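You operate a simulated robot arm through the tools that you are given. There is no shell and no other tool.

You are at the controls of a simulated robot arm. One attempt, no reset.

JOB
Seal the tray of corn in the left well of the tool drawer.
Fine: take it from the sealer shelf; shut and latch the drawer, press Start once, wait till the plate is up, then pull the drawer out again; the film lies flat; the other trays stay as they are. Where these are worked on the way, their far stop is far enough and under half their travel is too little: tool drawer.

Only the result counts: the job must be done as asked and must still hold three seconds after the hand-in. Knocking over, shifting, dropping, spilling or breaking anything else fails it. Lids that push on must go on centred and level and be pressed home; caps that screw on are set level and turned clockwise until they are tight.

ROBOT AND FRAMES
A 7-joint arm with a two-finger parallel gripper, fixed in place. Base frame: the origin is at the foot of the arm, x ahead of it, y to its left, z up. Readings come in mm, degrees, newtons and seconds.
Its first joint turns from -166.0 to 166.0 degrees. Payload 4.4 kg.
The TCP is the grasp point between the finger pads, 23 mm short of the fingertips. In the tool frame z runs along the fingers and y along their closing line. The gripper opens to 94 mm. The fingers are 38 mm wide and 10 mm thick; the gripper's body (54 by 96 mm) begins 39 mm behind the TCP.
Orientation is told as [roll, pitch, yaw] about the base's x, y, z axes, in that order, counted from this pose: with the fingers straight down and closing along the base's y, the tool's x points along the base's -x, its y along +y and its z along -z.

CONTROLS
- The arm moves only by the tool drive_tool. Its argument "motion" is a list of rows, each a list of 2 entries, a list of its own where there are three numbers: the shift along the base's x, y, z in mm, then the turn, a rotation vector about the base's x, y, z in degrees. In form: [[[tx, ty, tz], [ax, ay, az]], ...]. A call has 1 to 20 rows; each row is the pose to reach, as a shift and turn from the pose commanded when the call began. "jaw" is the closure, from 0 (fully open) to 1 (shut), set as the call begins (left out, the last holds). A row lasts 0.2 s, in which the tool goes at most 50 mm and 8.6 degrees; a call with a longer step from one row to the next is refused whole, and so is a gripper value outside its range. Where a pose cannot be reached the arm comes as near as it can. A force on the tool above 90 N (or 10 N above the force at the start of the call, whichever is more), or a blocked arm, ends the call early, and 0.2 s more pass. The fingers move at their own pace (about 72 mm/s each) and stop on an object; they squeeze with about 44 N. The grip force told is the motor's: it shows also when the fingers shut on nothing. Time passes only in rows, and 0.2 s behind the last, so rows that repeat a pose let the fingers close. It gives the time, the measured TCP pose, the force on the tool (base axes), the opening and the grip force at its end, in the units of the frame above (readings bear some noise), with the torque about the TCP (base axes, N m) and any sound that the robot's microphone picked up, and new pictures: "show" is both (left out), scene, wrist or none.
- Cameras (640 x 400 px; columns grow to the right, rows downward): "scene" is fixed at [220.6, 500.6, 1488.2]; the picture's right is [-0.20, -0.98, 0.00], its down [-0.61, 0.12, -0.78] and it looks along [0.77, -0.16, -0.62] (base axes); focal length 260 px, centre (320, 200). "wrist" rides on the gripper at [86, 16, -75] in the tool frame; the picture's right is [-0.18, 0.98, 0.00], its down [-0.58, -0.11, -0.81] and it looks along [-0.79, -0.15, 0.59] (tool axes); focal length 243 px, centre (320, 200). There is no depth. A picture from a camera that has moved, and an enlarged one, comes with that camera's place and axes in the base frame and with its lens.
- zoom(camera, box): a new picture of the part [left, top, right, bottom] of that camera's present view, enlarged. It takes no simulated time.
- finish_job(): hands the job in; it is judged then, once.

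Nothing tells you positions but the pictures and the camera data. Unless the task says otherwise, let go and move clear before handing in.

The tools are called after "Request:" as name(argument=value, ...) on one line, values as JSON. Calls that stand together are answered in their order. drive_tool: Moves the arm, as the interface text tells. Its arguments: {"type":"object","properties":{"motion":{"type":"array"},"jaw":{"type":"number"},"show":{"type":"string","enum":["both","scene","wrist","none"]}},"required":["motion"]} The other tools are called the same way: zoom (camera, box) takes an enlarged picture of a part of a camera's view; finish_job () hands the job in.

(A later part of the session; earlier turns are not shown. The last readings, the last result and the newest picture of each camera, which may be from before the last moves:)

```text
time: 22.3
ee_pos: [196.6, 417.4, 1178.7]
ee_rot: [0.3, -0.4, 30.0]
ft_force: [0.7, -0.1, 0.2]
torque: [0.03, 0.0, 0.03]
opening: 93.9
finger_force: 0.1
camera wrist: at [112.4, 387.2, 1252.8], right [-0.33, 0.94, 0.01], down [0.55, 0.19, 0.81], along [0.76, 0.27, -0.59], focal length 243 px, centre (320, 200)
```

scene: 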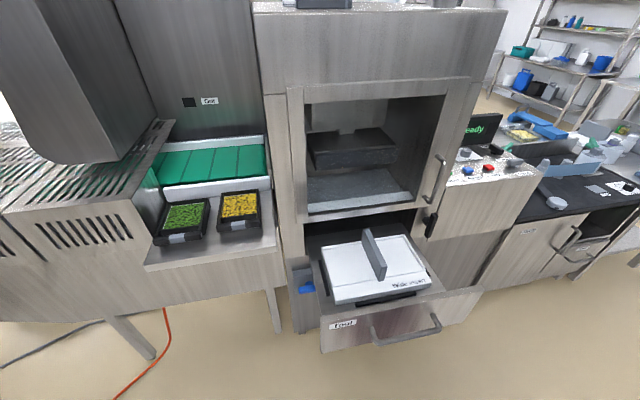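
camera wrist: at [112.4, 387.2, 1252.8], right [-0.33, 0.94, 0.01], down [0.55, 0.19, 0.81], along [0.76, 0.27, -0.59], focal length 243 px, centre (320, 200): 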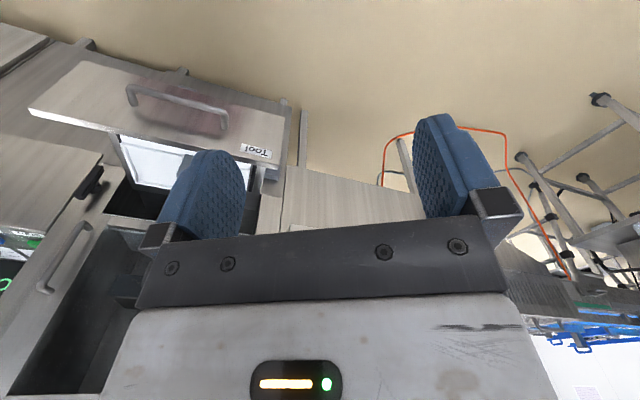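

Request:
drive_tool(motion=[[[-44, 18, 0], [0, 0, 6]], [[-90, 31, 0], [0, 0, 12]], [[-137, 40, 0], [0, 0, 18]], [[-185, 44, 0], [0, 0, 24]], [[-233, 43, 0], [0, 0, 30]], [[-281, 37, 0], [0, 0, 38]], [[-325, 25, 0], [0, 0, 46]], [[-365, 5, 0], [0, 0, 54]]], show="wrist")

```text
time: 23.6
ee_pos: [50.2, 462.5, 1175.4]
ee_rot: [0.0, -0.3, 49.7]
ft_force: [-0.8, -0.4, 0.3]
torque: [0.03, 0.02, -0.01]
opening: 94.3
finger_force: 0.0
stopped in row 6: the arm was blocked; the commanded pose is now the measured one
camera wrist: at [-19.5, 406.9, 1248.3], right [-0.63, 0.77, 0.0], down [0.46, 0.37, 0.81], along [0.63, 0.51, -0.59], focal length 243 px, centre (320, 200)
```

wrist: 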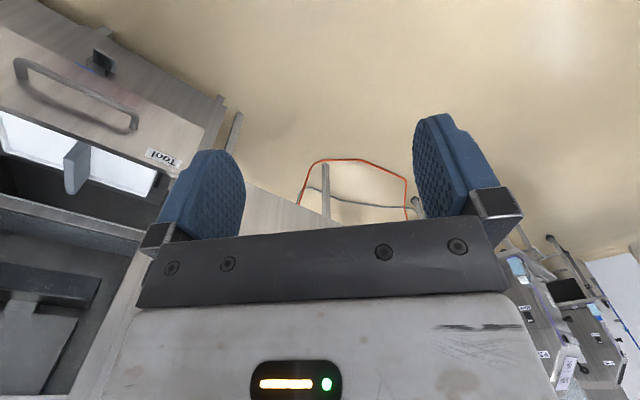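

No parking table on the left either. I return over the drawer to lift the insert by its fin and see what is underneath (reversible), starting with a hover above the fin.

Request:
drive_tool(motion=[[[48.1, -8, 0], [0, 0, -5.52]], [[95, -20.8, 0], [0, 0, -11.04]], [[140.4, -38.4, 0], [0, 0, -16.56]], [[183.7, -60.6, 0], [0, 0, -22.08]], [[224.4, -87.3, 0], [0, 0, -27.6]], [[262.1, -118, 0], [0, 0, -33.12]], [[296.4, -152.6, 0], [0, 0, -38.64]], [[326.9, -190.5, 0], [0, 0, -44.16]], [[352.5, -230, 0], [0, 0, -49.7]], [[393, -233, -18], [0, 0, -49.7]], [[434, -236, -36], [0, 0, -49.7]], [[475, -239, -54], [0, 0, -49.7]], [[516, -242, -72], [0, 0, -49.7]], [[557, -245, -90], [0, 0, -49.7]], [[598, -248, -108], [0, 0, -49.7]], [[639, -250, -126], [0, 0, -49.7]], [[680, -250, -144], [0, 0, -49.7]]])

```text
time: 27.2
ee_pos: [728.3, 214.6, 1030.1]
ee_rot: [0.0, -0.2, 0.9]
ft_force: [0.8, -0.6, 0.1]
torque: [0.01, 0.04, 0.01]
opening: 94.0
finger_force: 0.1
camera wrist: at [639.0, 229.3, 1103.4], right [0.17, 0.99, 0.0], down [0.58, -0.1, 0.81], along [0.8, -0.14, -0.59], focal length 243 px, centre (320, 200)
```

scene: 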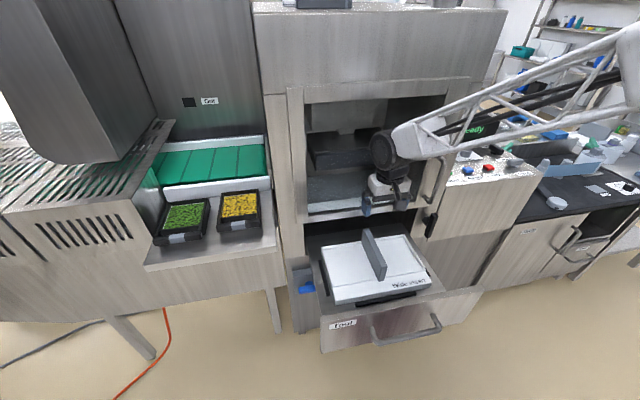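
wrist: 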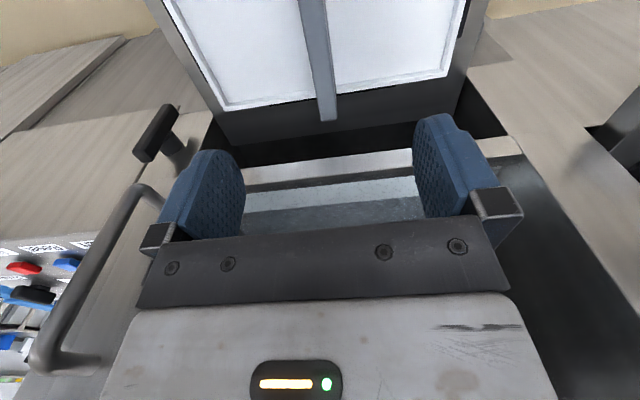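

The fin is at y≈209, running x 660–825. I descend straddling it, centred, to about z=815.

Request:
drive_tool(motion=[[[0, -4, -45], [0, 0, -0.9]], [[0, -4, -90], [0, 0, -0.9]], [[0, -4, -135], [0, 0, -0.9]], [[0, -4, -175], [0, 0, -0.9]], [[0, -4, -205], [0, 0, -0.9]], [[0, -4, -215], [0, 0, -0.9]]])

```text
time: 28.6
ee_pos: [723.3, 209.0, 813.6]
ee_rot: [0.1, -0.2, 0.0]
ft_force: [-0.1, -0.2, 0.4]
torque: [0.0, -0.02, 0.02]
opening: 93.9
finger_force: 0.1
camera wrist: at [636.0, 225.5, 887.6], right [0.18, 0.98, 0.0], down [0.58, -0.11, 0.81], along [0.79, -0.15, -0.59], focal length 243 px, centre (320, 200)
```

scene: 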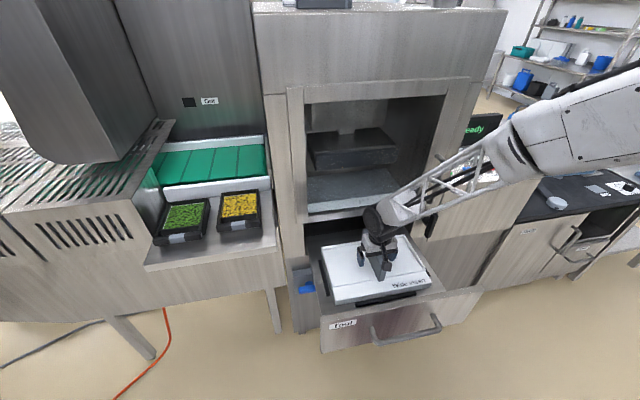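
wrist: 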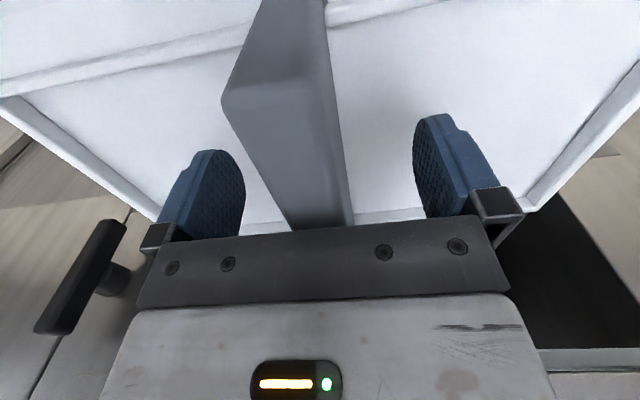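

Request:
drive_tool(motion=[[[0, 0, 0], [0, 0, 0]], [[0, 0, 0], [0, 0, 0]], [[0, 0, 0], [0, 0, 0]], [[0, 0, 0], [0, 0, 0]]], jaw=1, show="wrist")

```text
time: 29.6
ee_pos: [725.0, 210.3, 813.7]
ee_rot: [-0.1, -0.2, 0.0]
ft_force: [-0.5, 1.4, -0.7]
torque: [-0.05, -0.22, 0.22]
opening: 21.7
finger_force: 44.3
camera wrist: at [636.0, 225.5, 888.0], right [0.18, 0.98, 0.0], down [0.58, -0.11, 0.81], along [0.79, -0.15, -0.59], focal length 243 px, centre (320, 200)
```

wrist: 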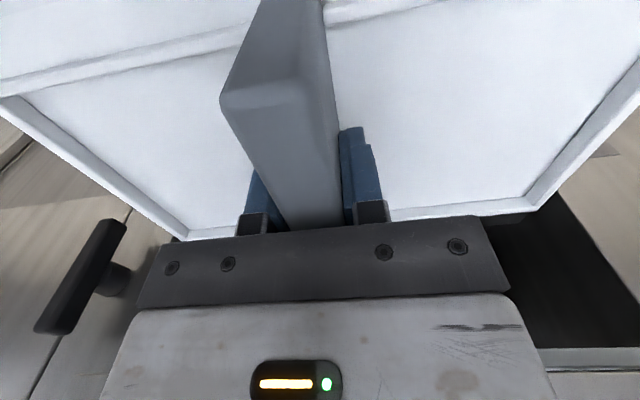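

Gripped (22 mm thick). I lift slowly and look underneath.

Request:
drive_tool(motion=[[[0, 0, 10], [0, 0, 0]], [[0, 0, 20], [0, 0, 0]], [[0, 0, 35], [0, 0, 0]], [[0, 0, 50], [0, 0, 0]], [[0, 0, 70], [0, 0, 0]], [[0, 0, 90], [0, 0, 0]]])

```text
time: 31.0
ee_pos: [724.3, 211.4, 905.6]
ee_rot: [-0.1, -0.2, 0.0]
ft_force: [-0.4, 0.2, -5.5]
torque: [0.02, 0.07, -0.03]
opening: 22.1
finger_force: 44.1
camera wrist: at [635.4, 227.8, 978.8], right [0.18, 0.98, 0.0], down [0.58, -0.11, 0.81], along [0.79, -0.15, -0.59], focal length 243 px, centre (320, 200)
```

scene: 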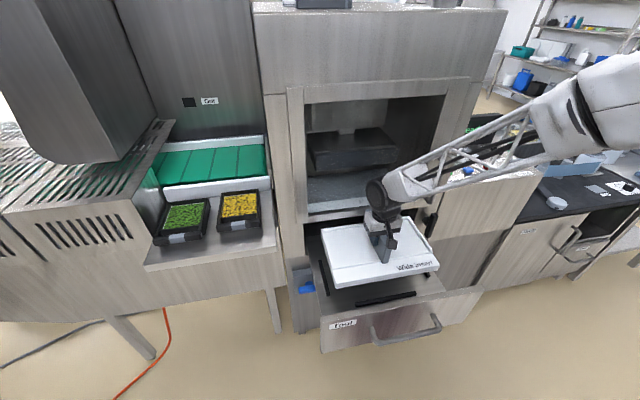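
wrist: 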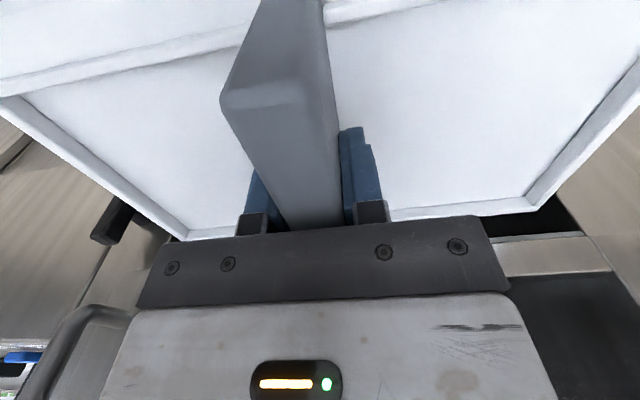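

Request:
zoom(camera="scene", box=[300, 220, 460, 320])

```text
4.00 times, centred on (380, 270) of scene
camera zoom: at [220.6, 500.6, 1488.2], right [-0.2, -0.98, 0.0], down [-0.61, 0.12, -0.78], along [0.77, -0.16, -0.62], focal length 1041 px, centre (80, -80)
```

zoom: 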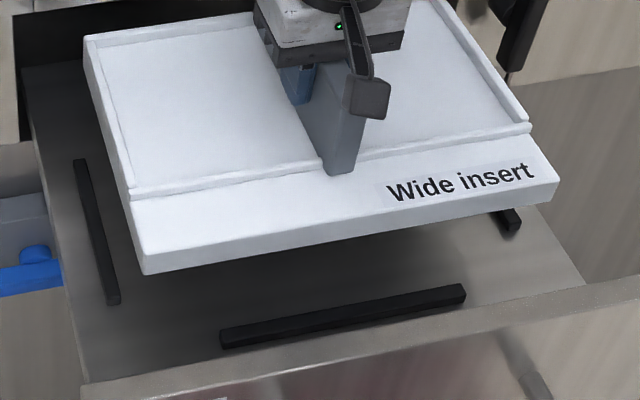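

Request:
drive_tool(motion=[[[-10, 0, 30], [0, 0, 0]], [[-30, -10, 60], [0, 0, 0]], [[-40, -50, 70], [0, 0, 0]], [[-40, -95, 70], [0, 0, 0]], [[-40, -140, 70], [0, 0, 0]], [[-40, -185, 70], [0, 0, 0]], [[-40, -230, 70], [0, 0, 0]], [[-40, -260, 70], [0, 0, 0]]])

```text
time: 32.8
ee_pos: [683.8, -50.1, 975.3]
ee_rot: [0.0, -0.1, 0.1]
ft_force: [0.2, 0.3, -5.8]
torque: [0.04, 0.05, -0.01]
opening: 21.9
finger_force: 44.1
camera wrist: at [595.4, -34.4, 1049.0], right [0.18, 0.98, 0.0], down [0.58, -0.11, 0.81], along [0.79, -0.15, -0.59], focal length 243 px, centre (320, 200)
```

scene: 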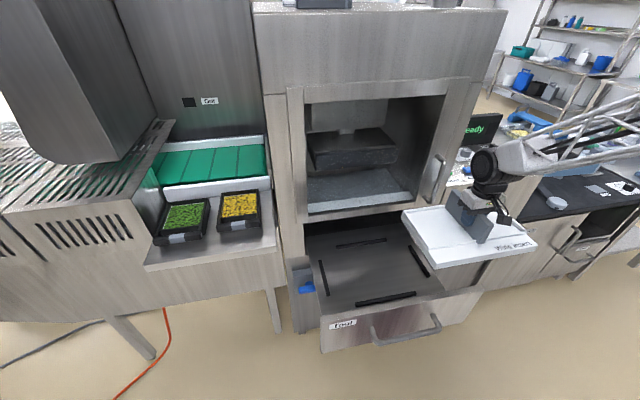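
wrist: 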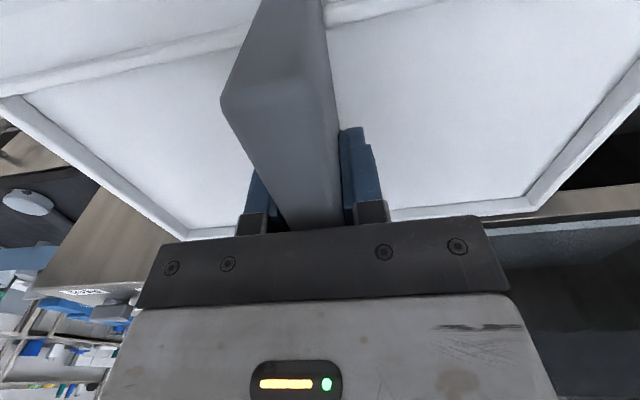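

Request:
zoom(camera="scene", box=[290, 200, 450, 320])

```text
3.33 times, centred on (370, 260) of scene
camera zoom: at [220.6, 500.6, 1488.2], right [-0.2, -0.98, 0.0], down [-0.61, 0.12, -0.78], along [0.77, -0.16, -0.62], focal length 868 px, centre (153, 0)
```

zoom: 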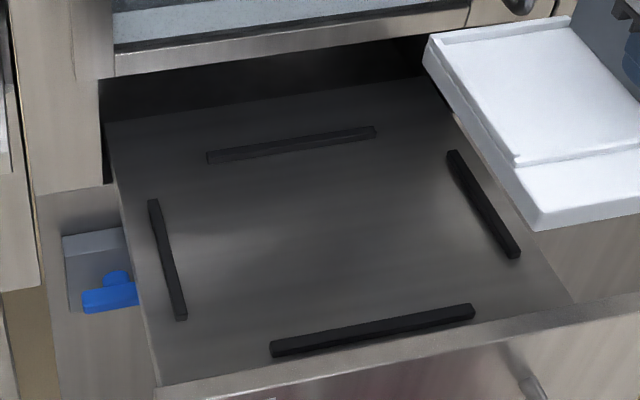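

There are no wells under the insert, only a flat bed with four locating bars, so the insert's two pockets left and right of the fin are the wells. I put the insert back exactly where it was.

Request:
drive_tool(motion=[[[0, 40, 0], [0, 0, 0]], [[0, 85, 0], [0, 0, 0]], [[0, 130, 0], [0, 0, 0]], [[0, 175, 0], [0, 0, 0]], [[0, 220, 0], [0, 0, 0]], [[20, 250, -10], [0, 0, 0]], [[40, 260, -30], [0, 0, 0]], [[40, 260, -70], [0, 0, 0]], [[40, 260, -70], [0, 0, 0]], [[40, 260, -100], [0, 0, 0]], [[40, 260, -120], [0, 0, 0]], [[40, 260, -120], [0, 0, 0]]])

```text
time: 35.4
ee_pos: [725.8, 212.7, 854.7]
ee_rot: [-0.1, -0.2, 0.0]
ft_force: [0.2, -0.7, -5.1]
torque: [0.01, 0.05, 0.04]
opening: 21.8
finger_force: 44.1
camera wrist: at [636.9, 228.4, 928.0], right [0.18, 0.98, 0.0], down [0.58, -0.11, 0.81], along [0.79, -0.15, -0.59], focal length 243 px, centre (320, 200)
```

scene: 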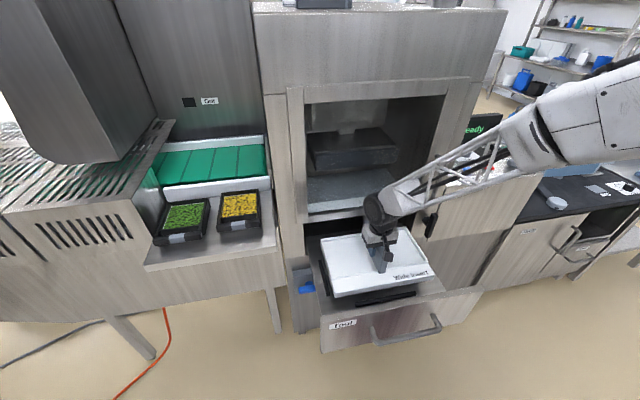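
wrist: 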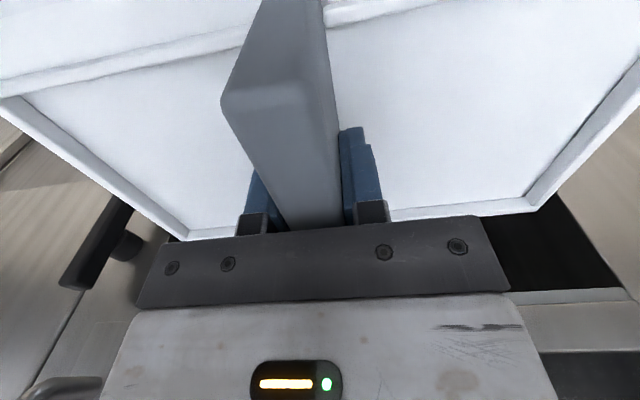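

Request:
drive_tool(motion=[[[0, 0, -10], [0, 0, 0]], [[0, 0, -20], [0, 0, 0]], [[0, 0, -28], [0, 0, 0]], [[0, 0, -34], [0, 0, 0]], [[0, 0, -38], [0, 0, 0]], [[0, 0, -40], [0, 0, 0]], [[0, 0, -40], [0, 0, 0]]])

Request:
zoom(camera="scene", box=[300, 220, 460, 320])

```text
time: 37.0
ee_pos: [726.5, 212.9, 814.3]
ee_rot: [0.0, -0.2, 0.0]
ft_force: [-0.1, -0.2, -5.2]
torque: [0.01, 0.01, 0.0]
opening: 22.2
finger_force: 43.8
camera wrist: at [636.0, 227.3, 889.0], right [0.18, 0.98, 0.0], down [0.58, -0.11, 0.81], along [0.79, -0.15, -0.59], focal length 243 px, centre (320, 200)
```

scene: 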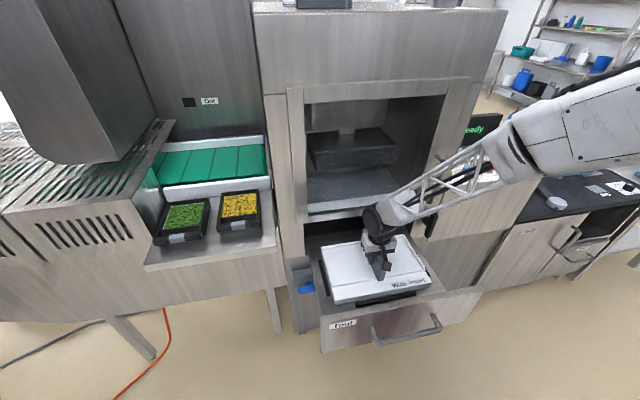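
wrist: 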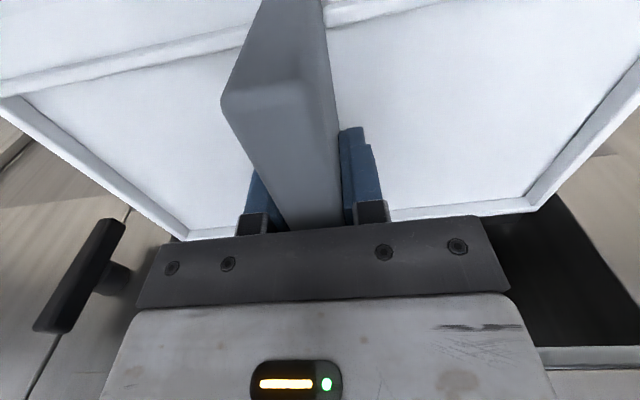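

```text
4.00 times, centred on (380, 270) of scene
camera zoom: at [220.6, 500.6, 1488.2], right [-0.2, -0.98, 0.0], down [-0.61, 0.12, -0.78], along [0.77, -0.16, -0.62], focal length 1041 px, centre (80, -80)
```

zoom: 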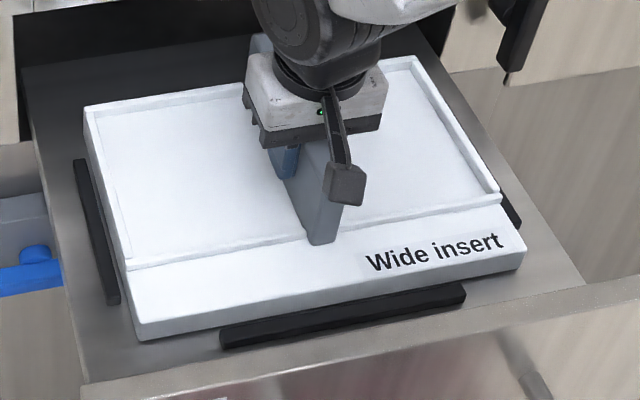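

Request:
zoom(camera="scene", box=[280, 240, 350, 340])

Request:
zoom(camera="scene", box=[280, 210, 480, 360])

```text
4.00 times, centred on (315, 290) of scene
camera zoom: at [220.6, 500.6, 1488.2], right [-0.2, -0.98, 0.0], down [-0.61, 0.12, -0.78], along [0.77, -0.16, -0.62], focal length 1041 px, centre (340, -160)
```

zoom: 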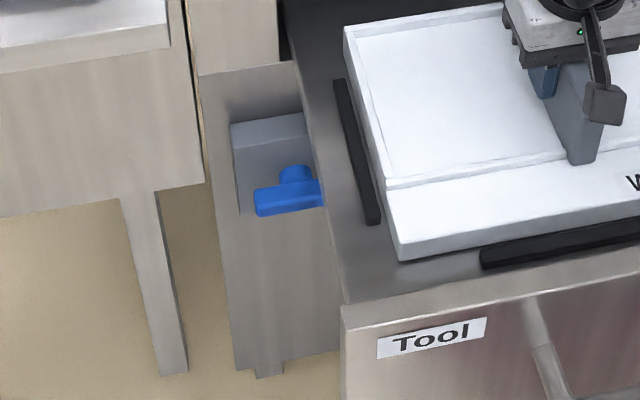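

```text
2.67 times, centred on (380, 285) of scene
camera zoom: at [220.6, 500.6, 1488.2], right [-0.2, -0.98, 0.0], down [-0.61, 0.12, -0.78], along [0.77, -0.16, -0.62], focal length 694 px, centre (160, -27)
```

zoom: 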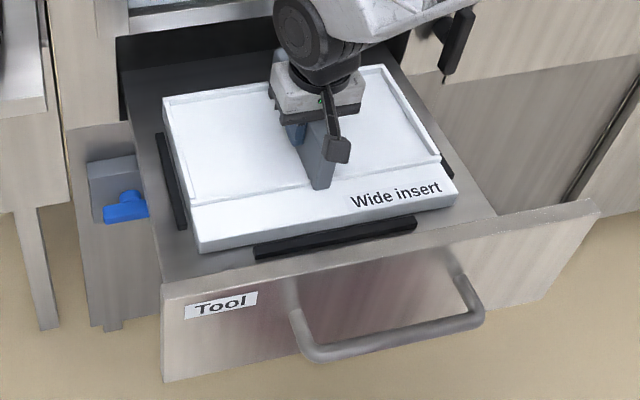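

The insert hovers about 1–2 mm high and about 2 mm left of its original spot; I correct that and lower until the weight comes off.

Request:
drive_tool(motion=[[[0, -1.8, 0], [0, 0, 0]], [[0, -1.8, -1], [0, 0, 0]], [[0, -1.8, -2], [0, 0, 0]], [[0, -1.8, -2], [0, 0, 0]]], show="none")

Request:
zoom(camera="scene", box=[280, 240, 350, 340])

```text
time: 38.0
ee_pos: [724.2, 209.3, 813.6]
ee_rot: [0.0, -0.3, 0.0]
ft_force: [-2.2, -0.7, 20.9]
torque: [-0.27, 1.4, -0.11]
opening: 21.8
finger_force: 44.0
```

```text
4.00 times, centred on (315, 290) of scene
camera zoom: at [220.6, 500.6, 1488.2], right [-0.2, -0.98, 0.0], down [-0.61, 0.12, -0.78], along [0.77, -0.16, -0.62], focal length 1041 px, centre (340, -160)
```

zoom: 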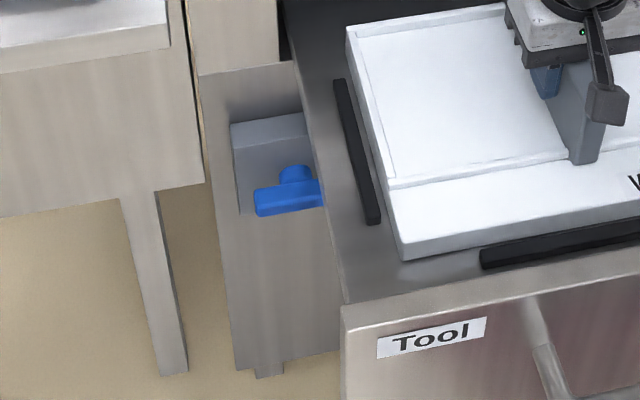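

Request:
drive_tool(motion=[[[0, 0, 0], [0, 0, 0]], [[0, 0, 0], [0, 0, 0]], [[0, 0, 0], [0, 0, 0]], [[0, 0, 0], [0, 0, 0]]], jaw=0)

Request:
zoom(camera="scene", box=[280, 240, 350, 340])

Request:
zoom(camera="scene", box=[280, 210, 480, 360])

```text
time: 39.0
ee_pos: [723.8, 209.0, 812.4]
ee_rot: [0.1, -0.2, 0.1]
ft_force: [1.3, -0.6, -0.2]
torque: [0.0, 0.01, 0.0]
opening: 94.0
finger_force: 0.0
camera wrist: at [635.9, 225.0, 886.6], right [0.18, 0.98, 0.0], down [0.58, -0.11, 0.81], along [0.79, -0.15, -0.59], focal length 243 px, centre (320, 200)
```

scene: 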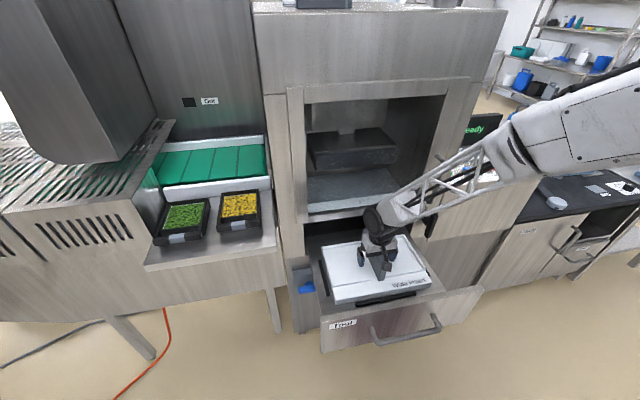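
wrist: 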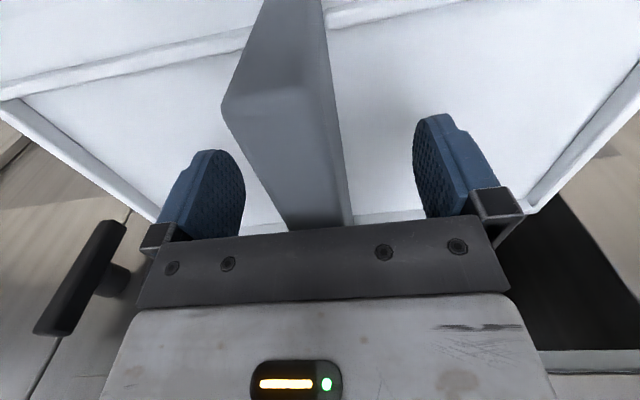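

```text
4.00 times, centred on (315, 290) of scene
camera zoom: at [220.6, 500.6, 1488.2], right [-0.2, -0.98, 0.0], down [-0.61, 0.12, -0.78], along [0.77, -0.16, -0.62], focal length 1041 px, centre (340, -160)
```

zoom: 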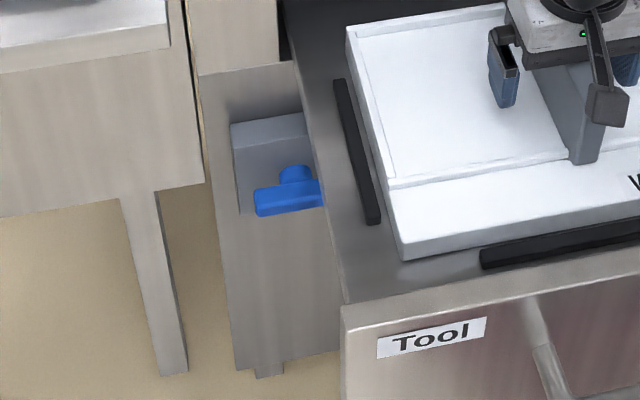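

```text
2.67 times, centred on (380, 285) of scene
camera zoom: at [220.6, 500.6, 1488.2], right [-0.2, -0.98, 0.0], down [-0.61, 0.12, -0.78], along [0.77, -0.16, -0.62], focal length 694 px, centre (160, -27)
```

zoom: 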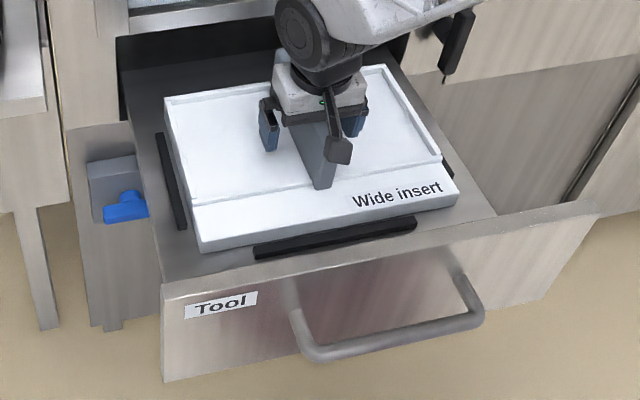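

The insert matches its original picture again. I retract upward and turn the tool 90° so the fingers will close along x for the tray's handle bar.

Request:
drive_tool(motion=[[[0, 0, 40], [0, 0, 0]], [[0, 0, 85], [0, 0, 0]], [[-10, 0, 130], [0, 0, 0]], [[-40, 10, 165], [0, 0, 0]], [[-75, 30, 190], [0, 0, 0]], [[-110, 50, 210], [0, 0, 0]], [[-145, 70, 230], [0, 0, 0]], [[-180, 90, 250], [0, 0, 0]]], show="none")

Request:
drive_tool(motion=[[[0, 0, 0], [0, 0, -8]], [[0, 0, 0], [0, 0, -16]], [[0, 0, 0], [0, 0, -24]], [[0, 0, 0], [0, 0, -32]], [[0, 0, 0], [0, 0, -40]], [[0, 0, 0], [0, 0, -48]], [[0, 0, 0], [0, 0, -56]], [[0, 0, 0], [0, 0, -64]], [[0, 0, 0], [0, 0, -72]], [[0, 0, 0], [0, 0, -80]], [[0, 0, 0], [0, 0, -88]], [[0, 0, 0], [0, 0, -90]]])

```text
time: 40.8
ee_pos: [543.3, 301.3, 1065.1]
ee_rot: [0.0, -0.2, 0.1]
ft_force: [0.6, 0.4, -1.3]
torque: [-0.01, -0.02, -0.04]
opening: 94.0
finger_force: 0.1
```

```text
time: 43.4
ee_pos: [544.9, 298.7, 1062.9]
ee_rot: [0.1, -0.3, -90.1]
ft_force: [0.0, -0.9, 0.0]
torque: [0.01, 0.0, 0.0]
opening: 94.1
finger_force: 0.0
camera wrist: at [559.4, 386.1, 1136.9], right [0.98, -0.19, 0.0], down [-0.11, -0.58, 0.81], along [-0.15, -0.79, -0.59], focal length 243 px, centre (320, 200)
```

scene: 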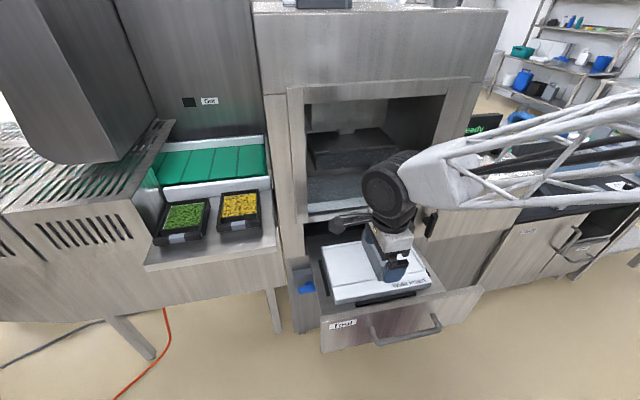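
wrist: 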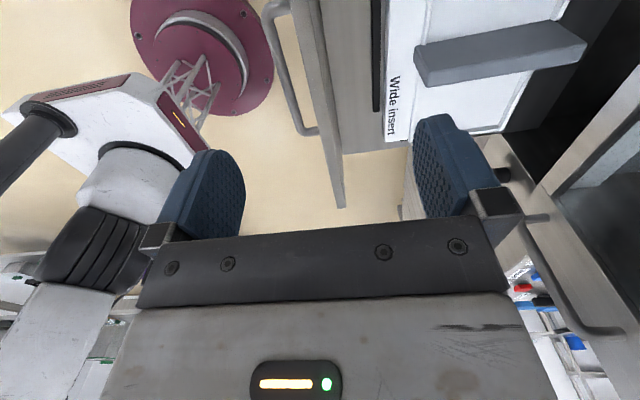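

Request:
drive_tool(motion=[[[29, 33, 0], [0, 0, 0]], [[58, 66, 0], [0, 0, 0]], [[87, 99, 0], [0, 0, 0]], [[116, 132, 0], [0, 0, 0]], [[145, 165, 0], [0, 0, 0]], [[174, 198, 0], [0, 0, 0]], [[203, 231, 0], [0, 0, 0]], [[232, 264, 0], [0, 0, 0]], [[261, 297, -15], [0, 0, 0]], [[291, 331, -30], [0, 0, 0]], [[291, 331, -30], [0, 0, 0]]])

```text
time: 45.8
ee_pos: [834.0, 630.9, 1034.6]
ee_rot: [0.0, -0.2, -90.0]
ft_force: [0.1, -0.2, -0.1]
torque: [-0.01, -0.02, 0.02]
opening: 94.0
finger_force: 0.0
camera wrist: at [849.9, 718.7, 1109.5], right [0.98, -0.18, 0.0], down [-0.11, -0.58, 0.81], along [-0.15, -0.79, -0.59], focal length 243 px, centre (320, 200)
```

scene: 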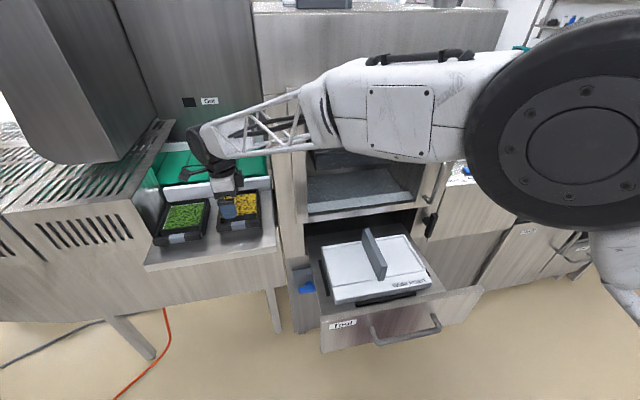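
wrist: 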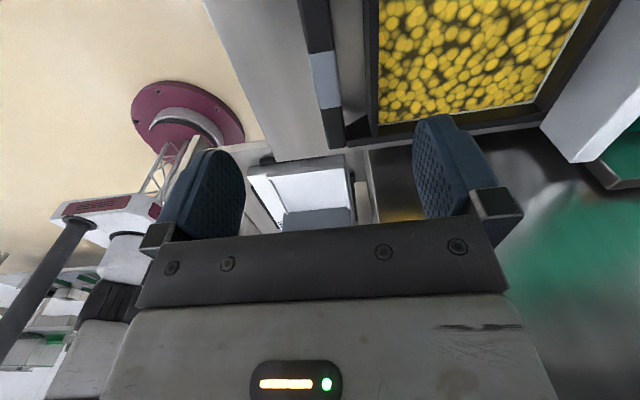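

Request:
zoom(camera="wrist", box=[260, 0, 420, 180])

Request:
zoom(camera="scene", box=[190, 160, 290, 250])

```text
2.22 times, centred on (340, 90) of wrist
camera zoom: at [849.9, 718.7, 1109.5], right [0.98, -0.18, 0.0], down [-0.11, -0.58, 0.81], along [-0.15, -0.79, -0.59], focal length 539 px, centre (276, 444)
```

zoom: 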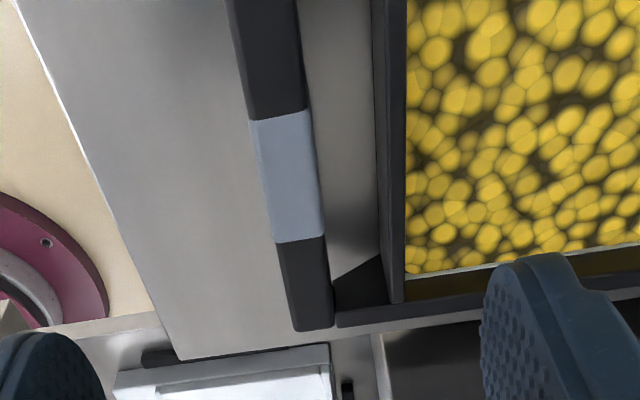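

```text
4.44 times, centred on (240, 205) of scene
camera zoom: at [220.6, 500.6, 1488.2], right [-0.2, -0.98, 0.0], down [-0.61, 0.12, -0.78], along [0.77, -0.16, -0.62], focal length 1157 px, centre (676, 178)
```

zoom: 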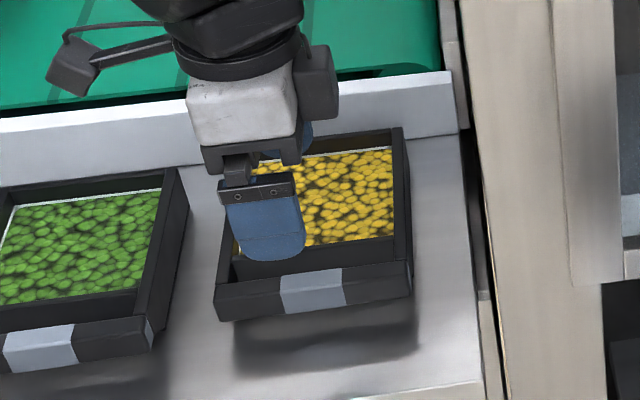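

The bar is at x 829–846 (centre 837.6), silver mark y 607–648, and the gap behind it is about 21 mm. I pre-close the jaw to about 30 mm and centre above the bar.

Request:
drive_tool(motion=[[[3.6, -2.5, 0], [0, 0, 0]], [[3.6, -2.5, -20], [0, 0, 0]], [[3.6, -2.5, -40], [0, 0, 0]], [[3.6, -2.5, -40], [0, 0, 0]], [[3.6, -2.5, -40], [0, 0, 0]]], jaw=0.68)

Request:
zoom(camera="wrist", box=[240, 0, 440, 240])

Request:
zoom(camera="scene", box=[200, 180, 280, 240])

```text
time: 47.0
ee_pos: [837.9, 628.9, 994.1]
ee_rot: [0.0, -0.2, -90.0]
ft_force: [-0.9, -0.8, -0.6]
torque: [-0.02, 0.01, 0.0]
opening: 30.1
finger_force: 0.1
camera wrist: at [853.4, 714.9, 1067.9], right [0.98, -0.18, 0.0], down [-0.11, -0.58, 0.81], along [-0.15, -0.79, -0.59], focal length 243 px, centre (320, 200)
```

scene: 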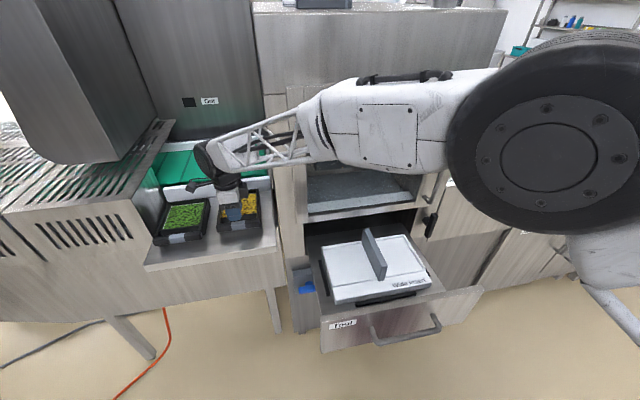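
wrist: 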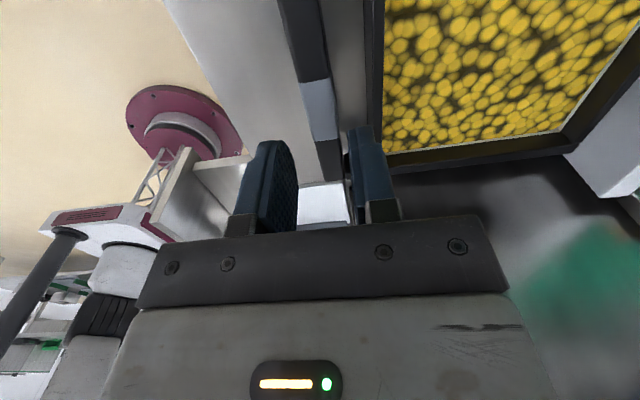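

```text
1.67 times, centred on (340, 120) of wrist
camera zoom: at [853.4, 714.9, 1067.9], right [0.98, -0.18, 0.0], down [-0.11, -0.58, 0.81], along [-0.15, -0.79, -0.59], focal length 404 px, centre (287, 333)
```

zoom: 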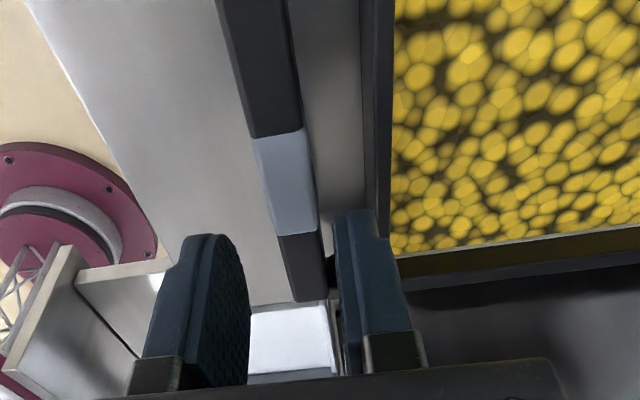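

```text
6.67 times, centred on (240, 210) of scene
camera zoom: at [220.6, 500.6, 1488.2], right [-0.2, -0.98, 0.0], down [-0.61, 0.12, -0.78], along [0.77, -0.16, -0.62], focal length 1735 px, centre (853, 133)
```

zoom: 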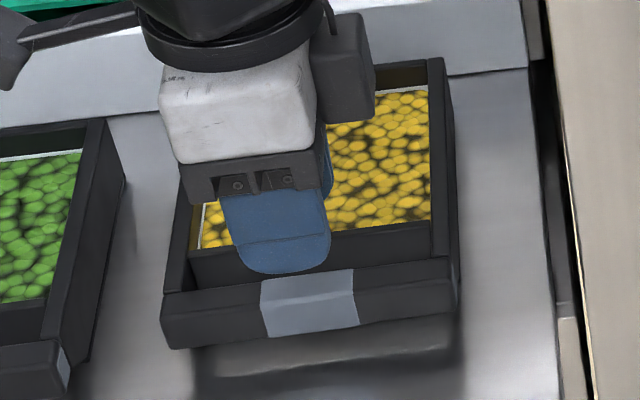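

Request:
drive_tool(motion=[[[-0.8, -1, -20], [0, 0, 0]], [[-0.8, -1, -40], [0, 0, 0]], [[-0.8, -1, -52], [0, 0, 0]], [[-0.8, -1, -61], [0, 0, 0]], [[-0.8, -1, -61], [0, 0, 0]]])

Request:
zoom(camera="wrist", box=[240, 0, 440, 240])

Request:
zoom(camera="scene", box=[200, 180, 280, 240])

```text
time: 48.2
ee_pos: [836.2, 626.0, 932.7]
ee_rot: [-0.1, -0.2, -90.0]
ft_force: [-0.3, 0.3, 0.0]
torque: [0.01, -0.01, -0.01]
opening: 30.2
finger_force: 0.0
camera wrist: at [852.3, 713.2, 1005.9], right [0.98, -0.18, 0.0], down [-0.11, -0.58, 0.81], along [-0.15, -0.79, -0.59], focal length 243 px, centre (320, 200)
```

scene: 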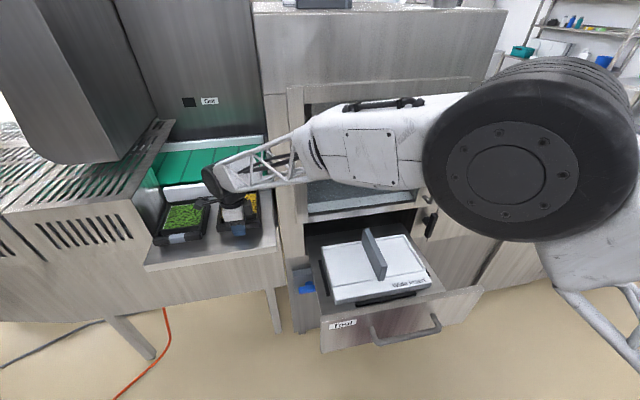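
wrist: 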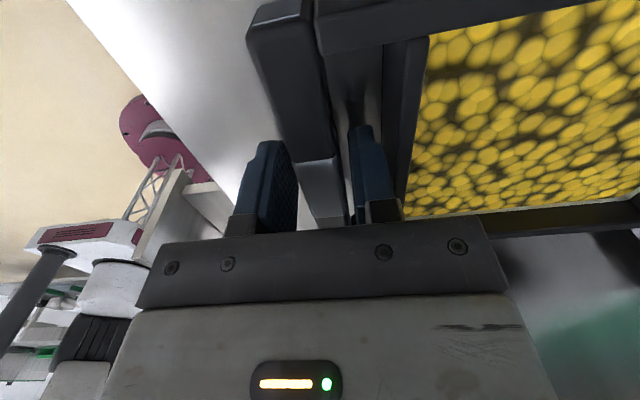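

```text
1.67 times, centred on (340, 120) of wrist
camera zoom: at [852.3, 713.2, 1005.9], right [0.98, -0.18, 0.0], down [-0.11, -0.58, 0.81], along [-0.15, -0.79, -0.59], focal length 404 px, centre (287, 333)
```

zoom: 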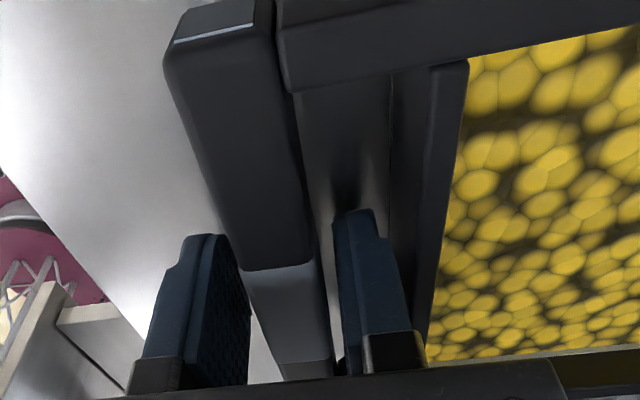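

```text
6.67 times, centred on (240, 210) of scene
camera zoom: at [220.6, 500.6, 1488.2], right [-0.2, -0.98, 0.0], down [-0.61, 0.12, -0.78], along [0.77, -0.16, -0.62], focal length 1735 px, centre (853, 133)
```

zoom: 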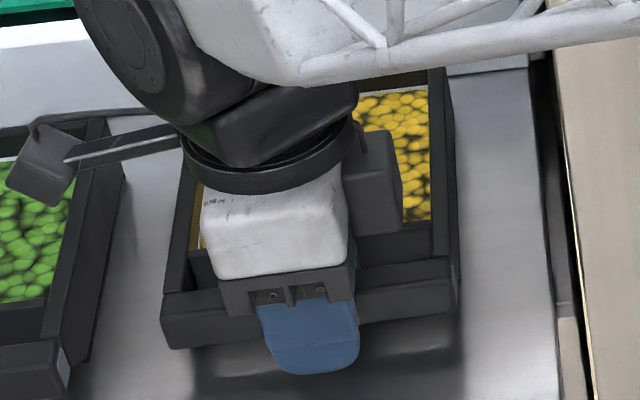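

The fingers straddle the bar at the silver mark without contact. Now I close.

Request:
drive_tool(motion=[[[0, 0, 0], [0, 0, 0]], [[0, 0, 0], [0, 0, 0]], [[0, 0, 0], [0, 0, 0]]], jaw=1, show="none")

Request:
drive_tool(motion=[[[0, 0, 4], [0, 0, 0]], [[0, 0, 8], [0, 0, 0]], [[0, 0, 14], [0, 0, 0]], [[0, 0, 20], [0, 0, 0]], [[0, 0, 20], [0, 0, 0]]])

Request:
zoom(camera="scene", box=[200, 180, 280, 240])

```text
time: 49.0
ee_pos: [838.7, 626.1, 932.1]
ee_rot: [0.0, -0.2, -90.0]
ft_force: [-0.7, -0.6, -0.2]
torque: [0.04, 0.03, 0.06]
opening: 17.8
finger_force: 44.5
```

```text
time: 50.2
ee_pos: [838.7, 625.6, 953.8]
ee_rot: [-0.1, -0.2, -90.0]
ft_force: [0.2, 0.6, -3.1]
torque: [0.01, 0.21, 0.0]
opening: 17.3
finger_force: 44.2
camera wrist: at [852.7, 712.7, 1026.6], right [0.98, -0.18, 0.0], down [-0.11, -0.58, 0.81], along [-0.15, -0.79, -0.59], focal length 243 px, centre (320, 200)
```

scene: 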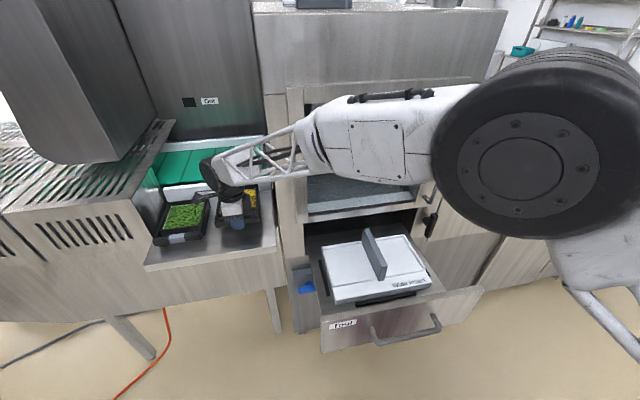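
wrist: 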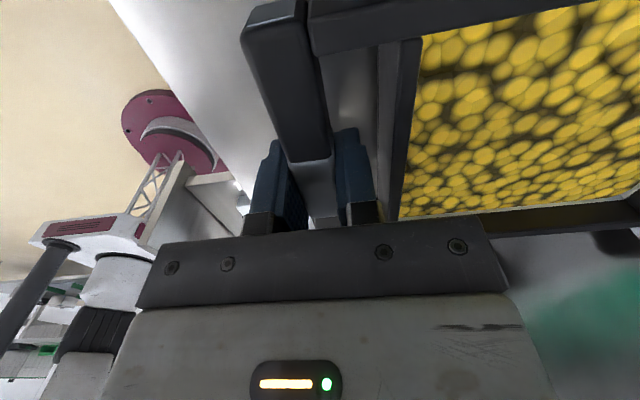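

```text
6.67 times, centred on (240, 210) of scene
camera zoom: at [220.6, 500.6, 1488.2], right [-0.2, -0.98, 0.0], down [-0.61, 0.12, -0.78], along [0.77, -0.16, -0.62], focal length 1735 px, centre (853, 133)
```

zoom: 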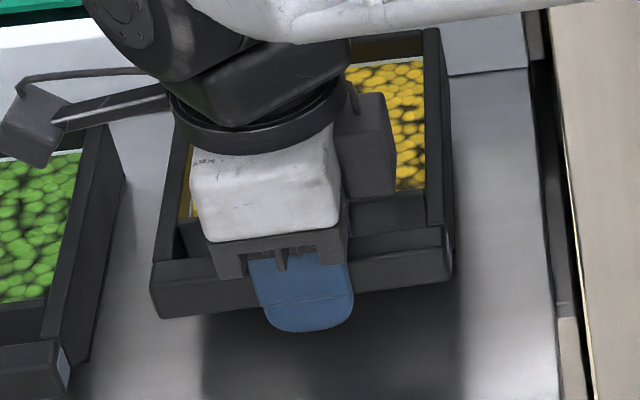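

Tray lifted level (about 3 N). The left well's interior is about x 675–818, y 222–360, so the TCP target is near (646, 288). I carry the tray over, staying in front of the machine face.

Request:
drive_tool(motion=[[[0, 0, 22], [0, 0, 0]], [[0, 0, 46], [0, 0, 0]], [[-30, 0, 46], [0, 0, 0]], [[-60, 0, 46], [0, 0, 0]], [[-90, 0, 46], [0, 0, 0]], [[-120, -15, 46], [0, 0, 0]], [[-150, -40, 46], [0, 0, 0]], [[-175, -70, 46], [0, 0, 0]], [[-190, -100, 46], [0, 0, 0]], [[-193, -130, 46], [0, 0, 0]], [[-193, -160, 40], [0, 0, 0]], [[-193, -190, 30], [0, 0, 0]], [[-193, -220, 20], [0, 0, 0]], [[-193, -250, 5], [0, 0, 0]], [[-193, -280, -10], [0, 0, 0]], [[-193, -305, -25], [0, 0, 0]], [[-193, -320, -40], [0, 0, 0]], [[-193, -325, -50], [0, 0, 0]], [[-193, -325, -50], [0, 0, 0]]])

```text
time: 54.2
ee_pos: [645.4, 300.6, 902.7]
ee_rot: [0.0, -0.1, -90.0]
ft_force: [0.2, 0.5, -3.0]
torque: [0.01, 0.27, -0.02]
opening: 17.7
finger_force: 44.1
camera wrist: at [660.1, 387.1, 976.2], right [0.98, -0.18, 0.0], down [-0.11, -0.58, 0.81], along [-0.15, -0.79, -0.59], focal length 243 px, centre (320, 200)
```

scene: 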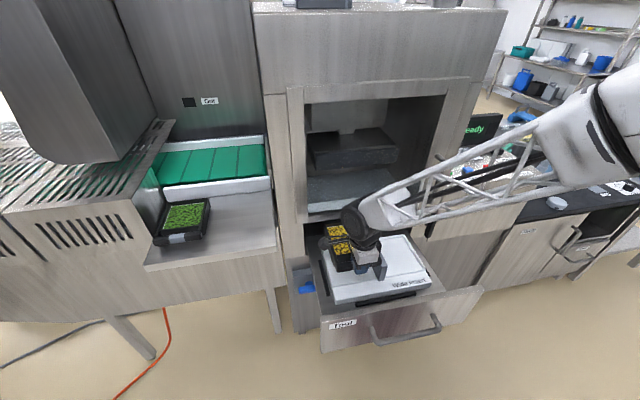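
wrist: 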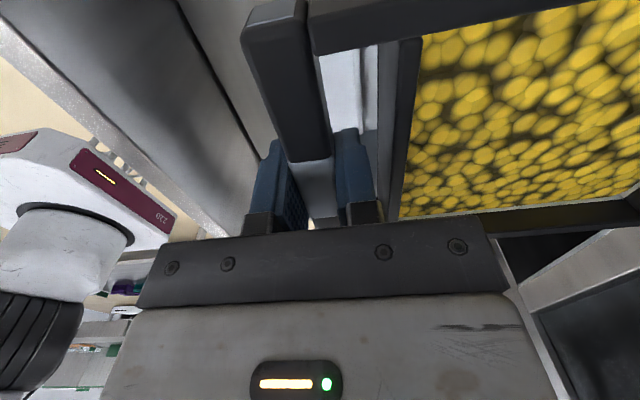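

Request:
zoom(camera="scene", box=[310, 215, 450, 310])

Request:
zoom(camera="wrist", box=[230, 0, 640, 260])

```text
4.21 times, centred on (380, 262) of scene
camera zoom: at [220.6, 500.6, 1488.2], right [-0.2, -0.98, 0.0], down [-0.61, 0.12, -0.78], along [0.77, -0.16, -0.62], focal length 1096 px, centre (67, -63)
```

zoom: 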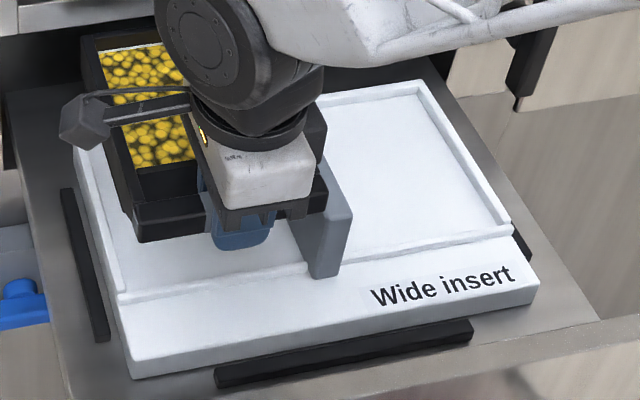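

```text
1.54 times, centred on (435, 130) of wrist
camera zoom: at [660.1, 387.1, 976.2], right [0.98, -0.18, 0.0], down [-0.11, -0.58, 0.81], along [-0.15, -0.79, -0.59], focal length 373 px, centre (143, 308)
```

zoom: 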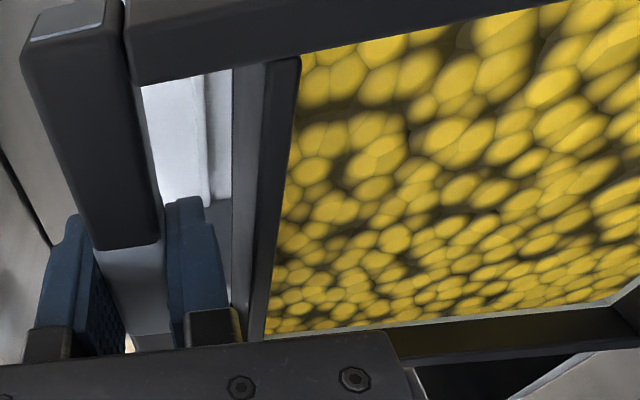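

The tray hangs level over the left pocket. I align in y and descend to just above the rim for a closer check.

Request:
drive_tool(motion=[[[0, -6, -5], [0, 0, 0]], [[0, -13, -15], [0, 0, 0]], [[0, -13, -35], [0, 0, 0]], [[0, -13, -55], [0, 0, 0]], [[0, -13, -70], [0, 0, 0]], [[0, -13, -78], [0, 0, 0]], [[0, -13, -78], [0, 0, 0]]])

Request:
zoom(camera="scene", box=[310, 215, 450, 310])

Request:
zoom(camera="wrist", box=[230, 0, 640, 260])

```text
time: 55.8
ee_pos: [644.6, 289.1, 825.3]
ee_rot: [0.0, -0.1, -89.9]
ft_force: [0.8, -0.1, -3.5]
torque: [0.0, 0.23, 0.0]
opening: 17.7
finger_force: 44.1
camera wrist: at [660.4, 375.3, 899.0], right [0.98, -0.18, 0.0], down [-0.11, -0.58, 0.81], along [-0.15, -0.79, -0.59], focal length 243 px, centre (320, 200)
```

scene: 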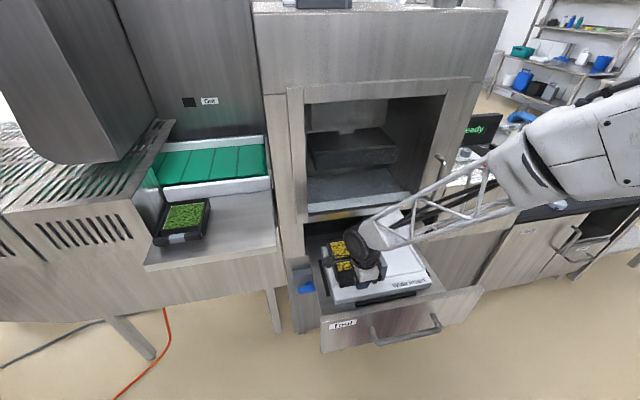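
wrist: 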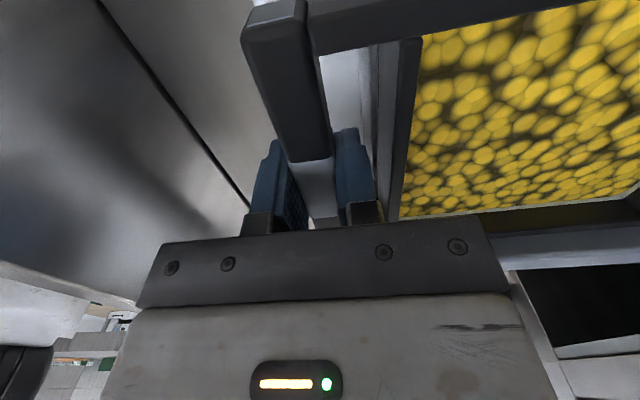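

```text
4.21 times, centred on (380, 262) of scene
camera zoom: at [220.6, 500.6, 1488.2], right [-0.2, -0.98, 0.0], down [-0.61, 0.12, -0.78], along [0.77, -0.16, -0.62], focal length 1096 px, centre (67, -63)
```

zoom: 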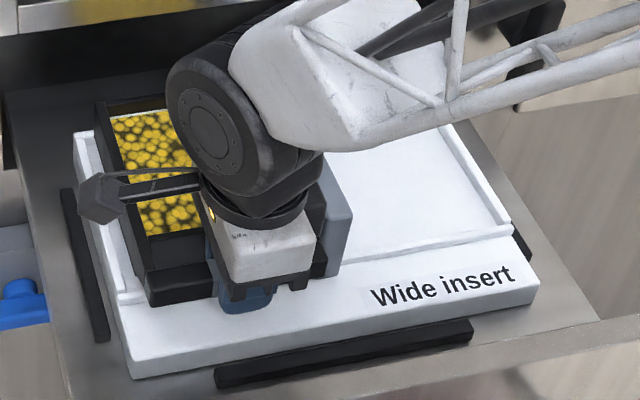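

```text
1.54 times, centred on (435, 130) of wrist
camera zoom: at [660.4, 375.3, 899.0], right [0.98, -0.18, 0.0], down [-0.11, -0.58, 0.81], along [-0.15, -0.79, -0.59], focal length 373 px, centre (143, 308)
```

zoom: 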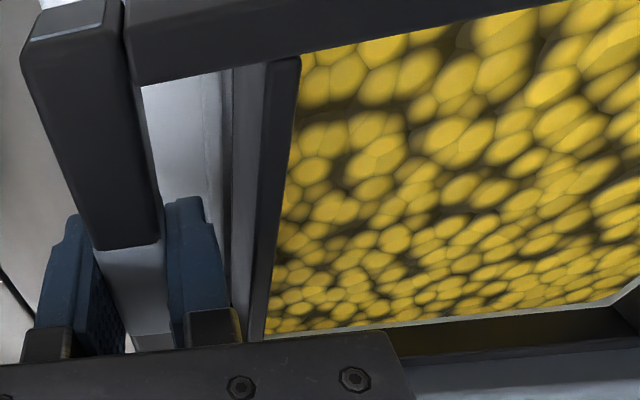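

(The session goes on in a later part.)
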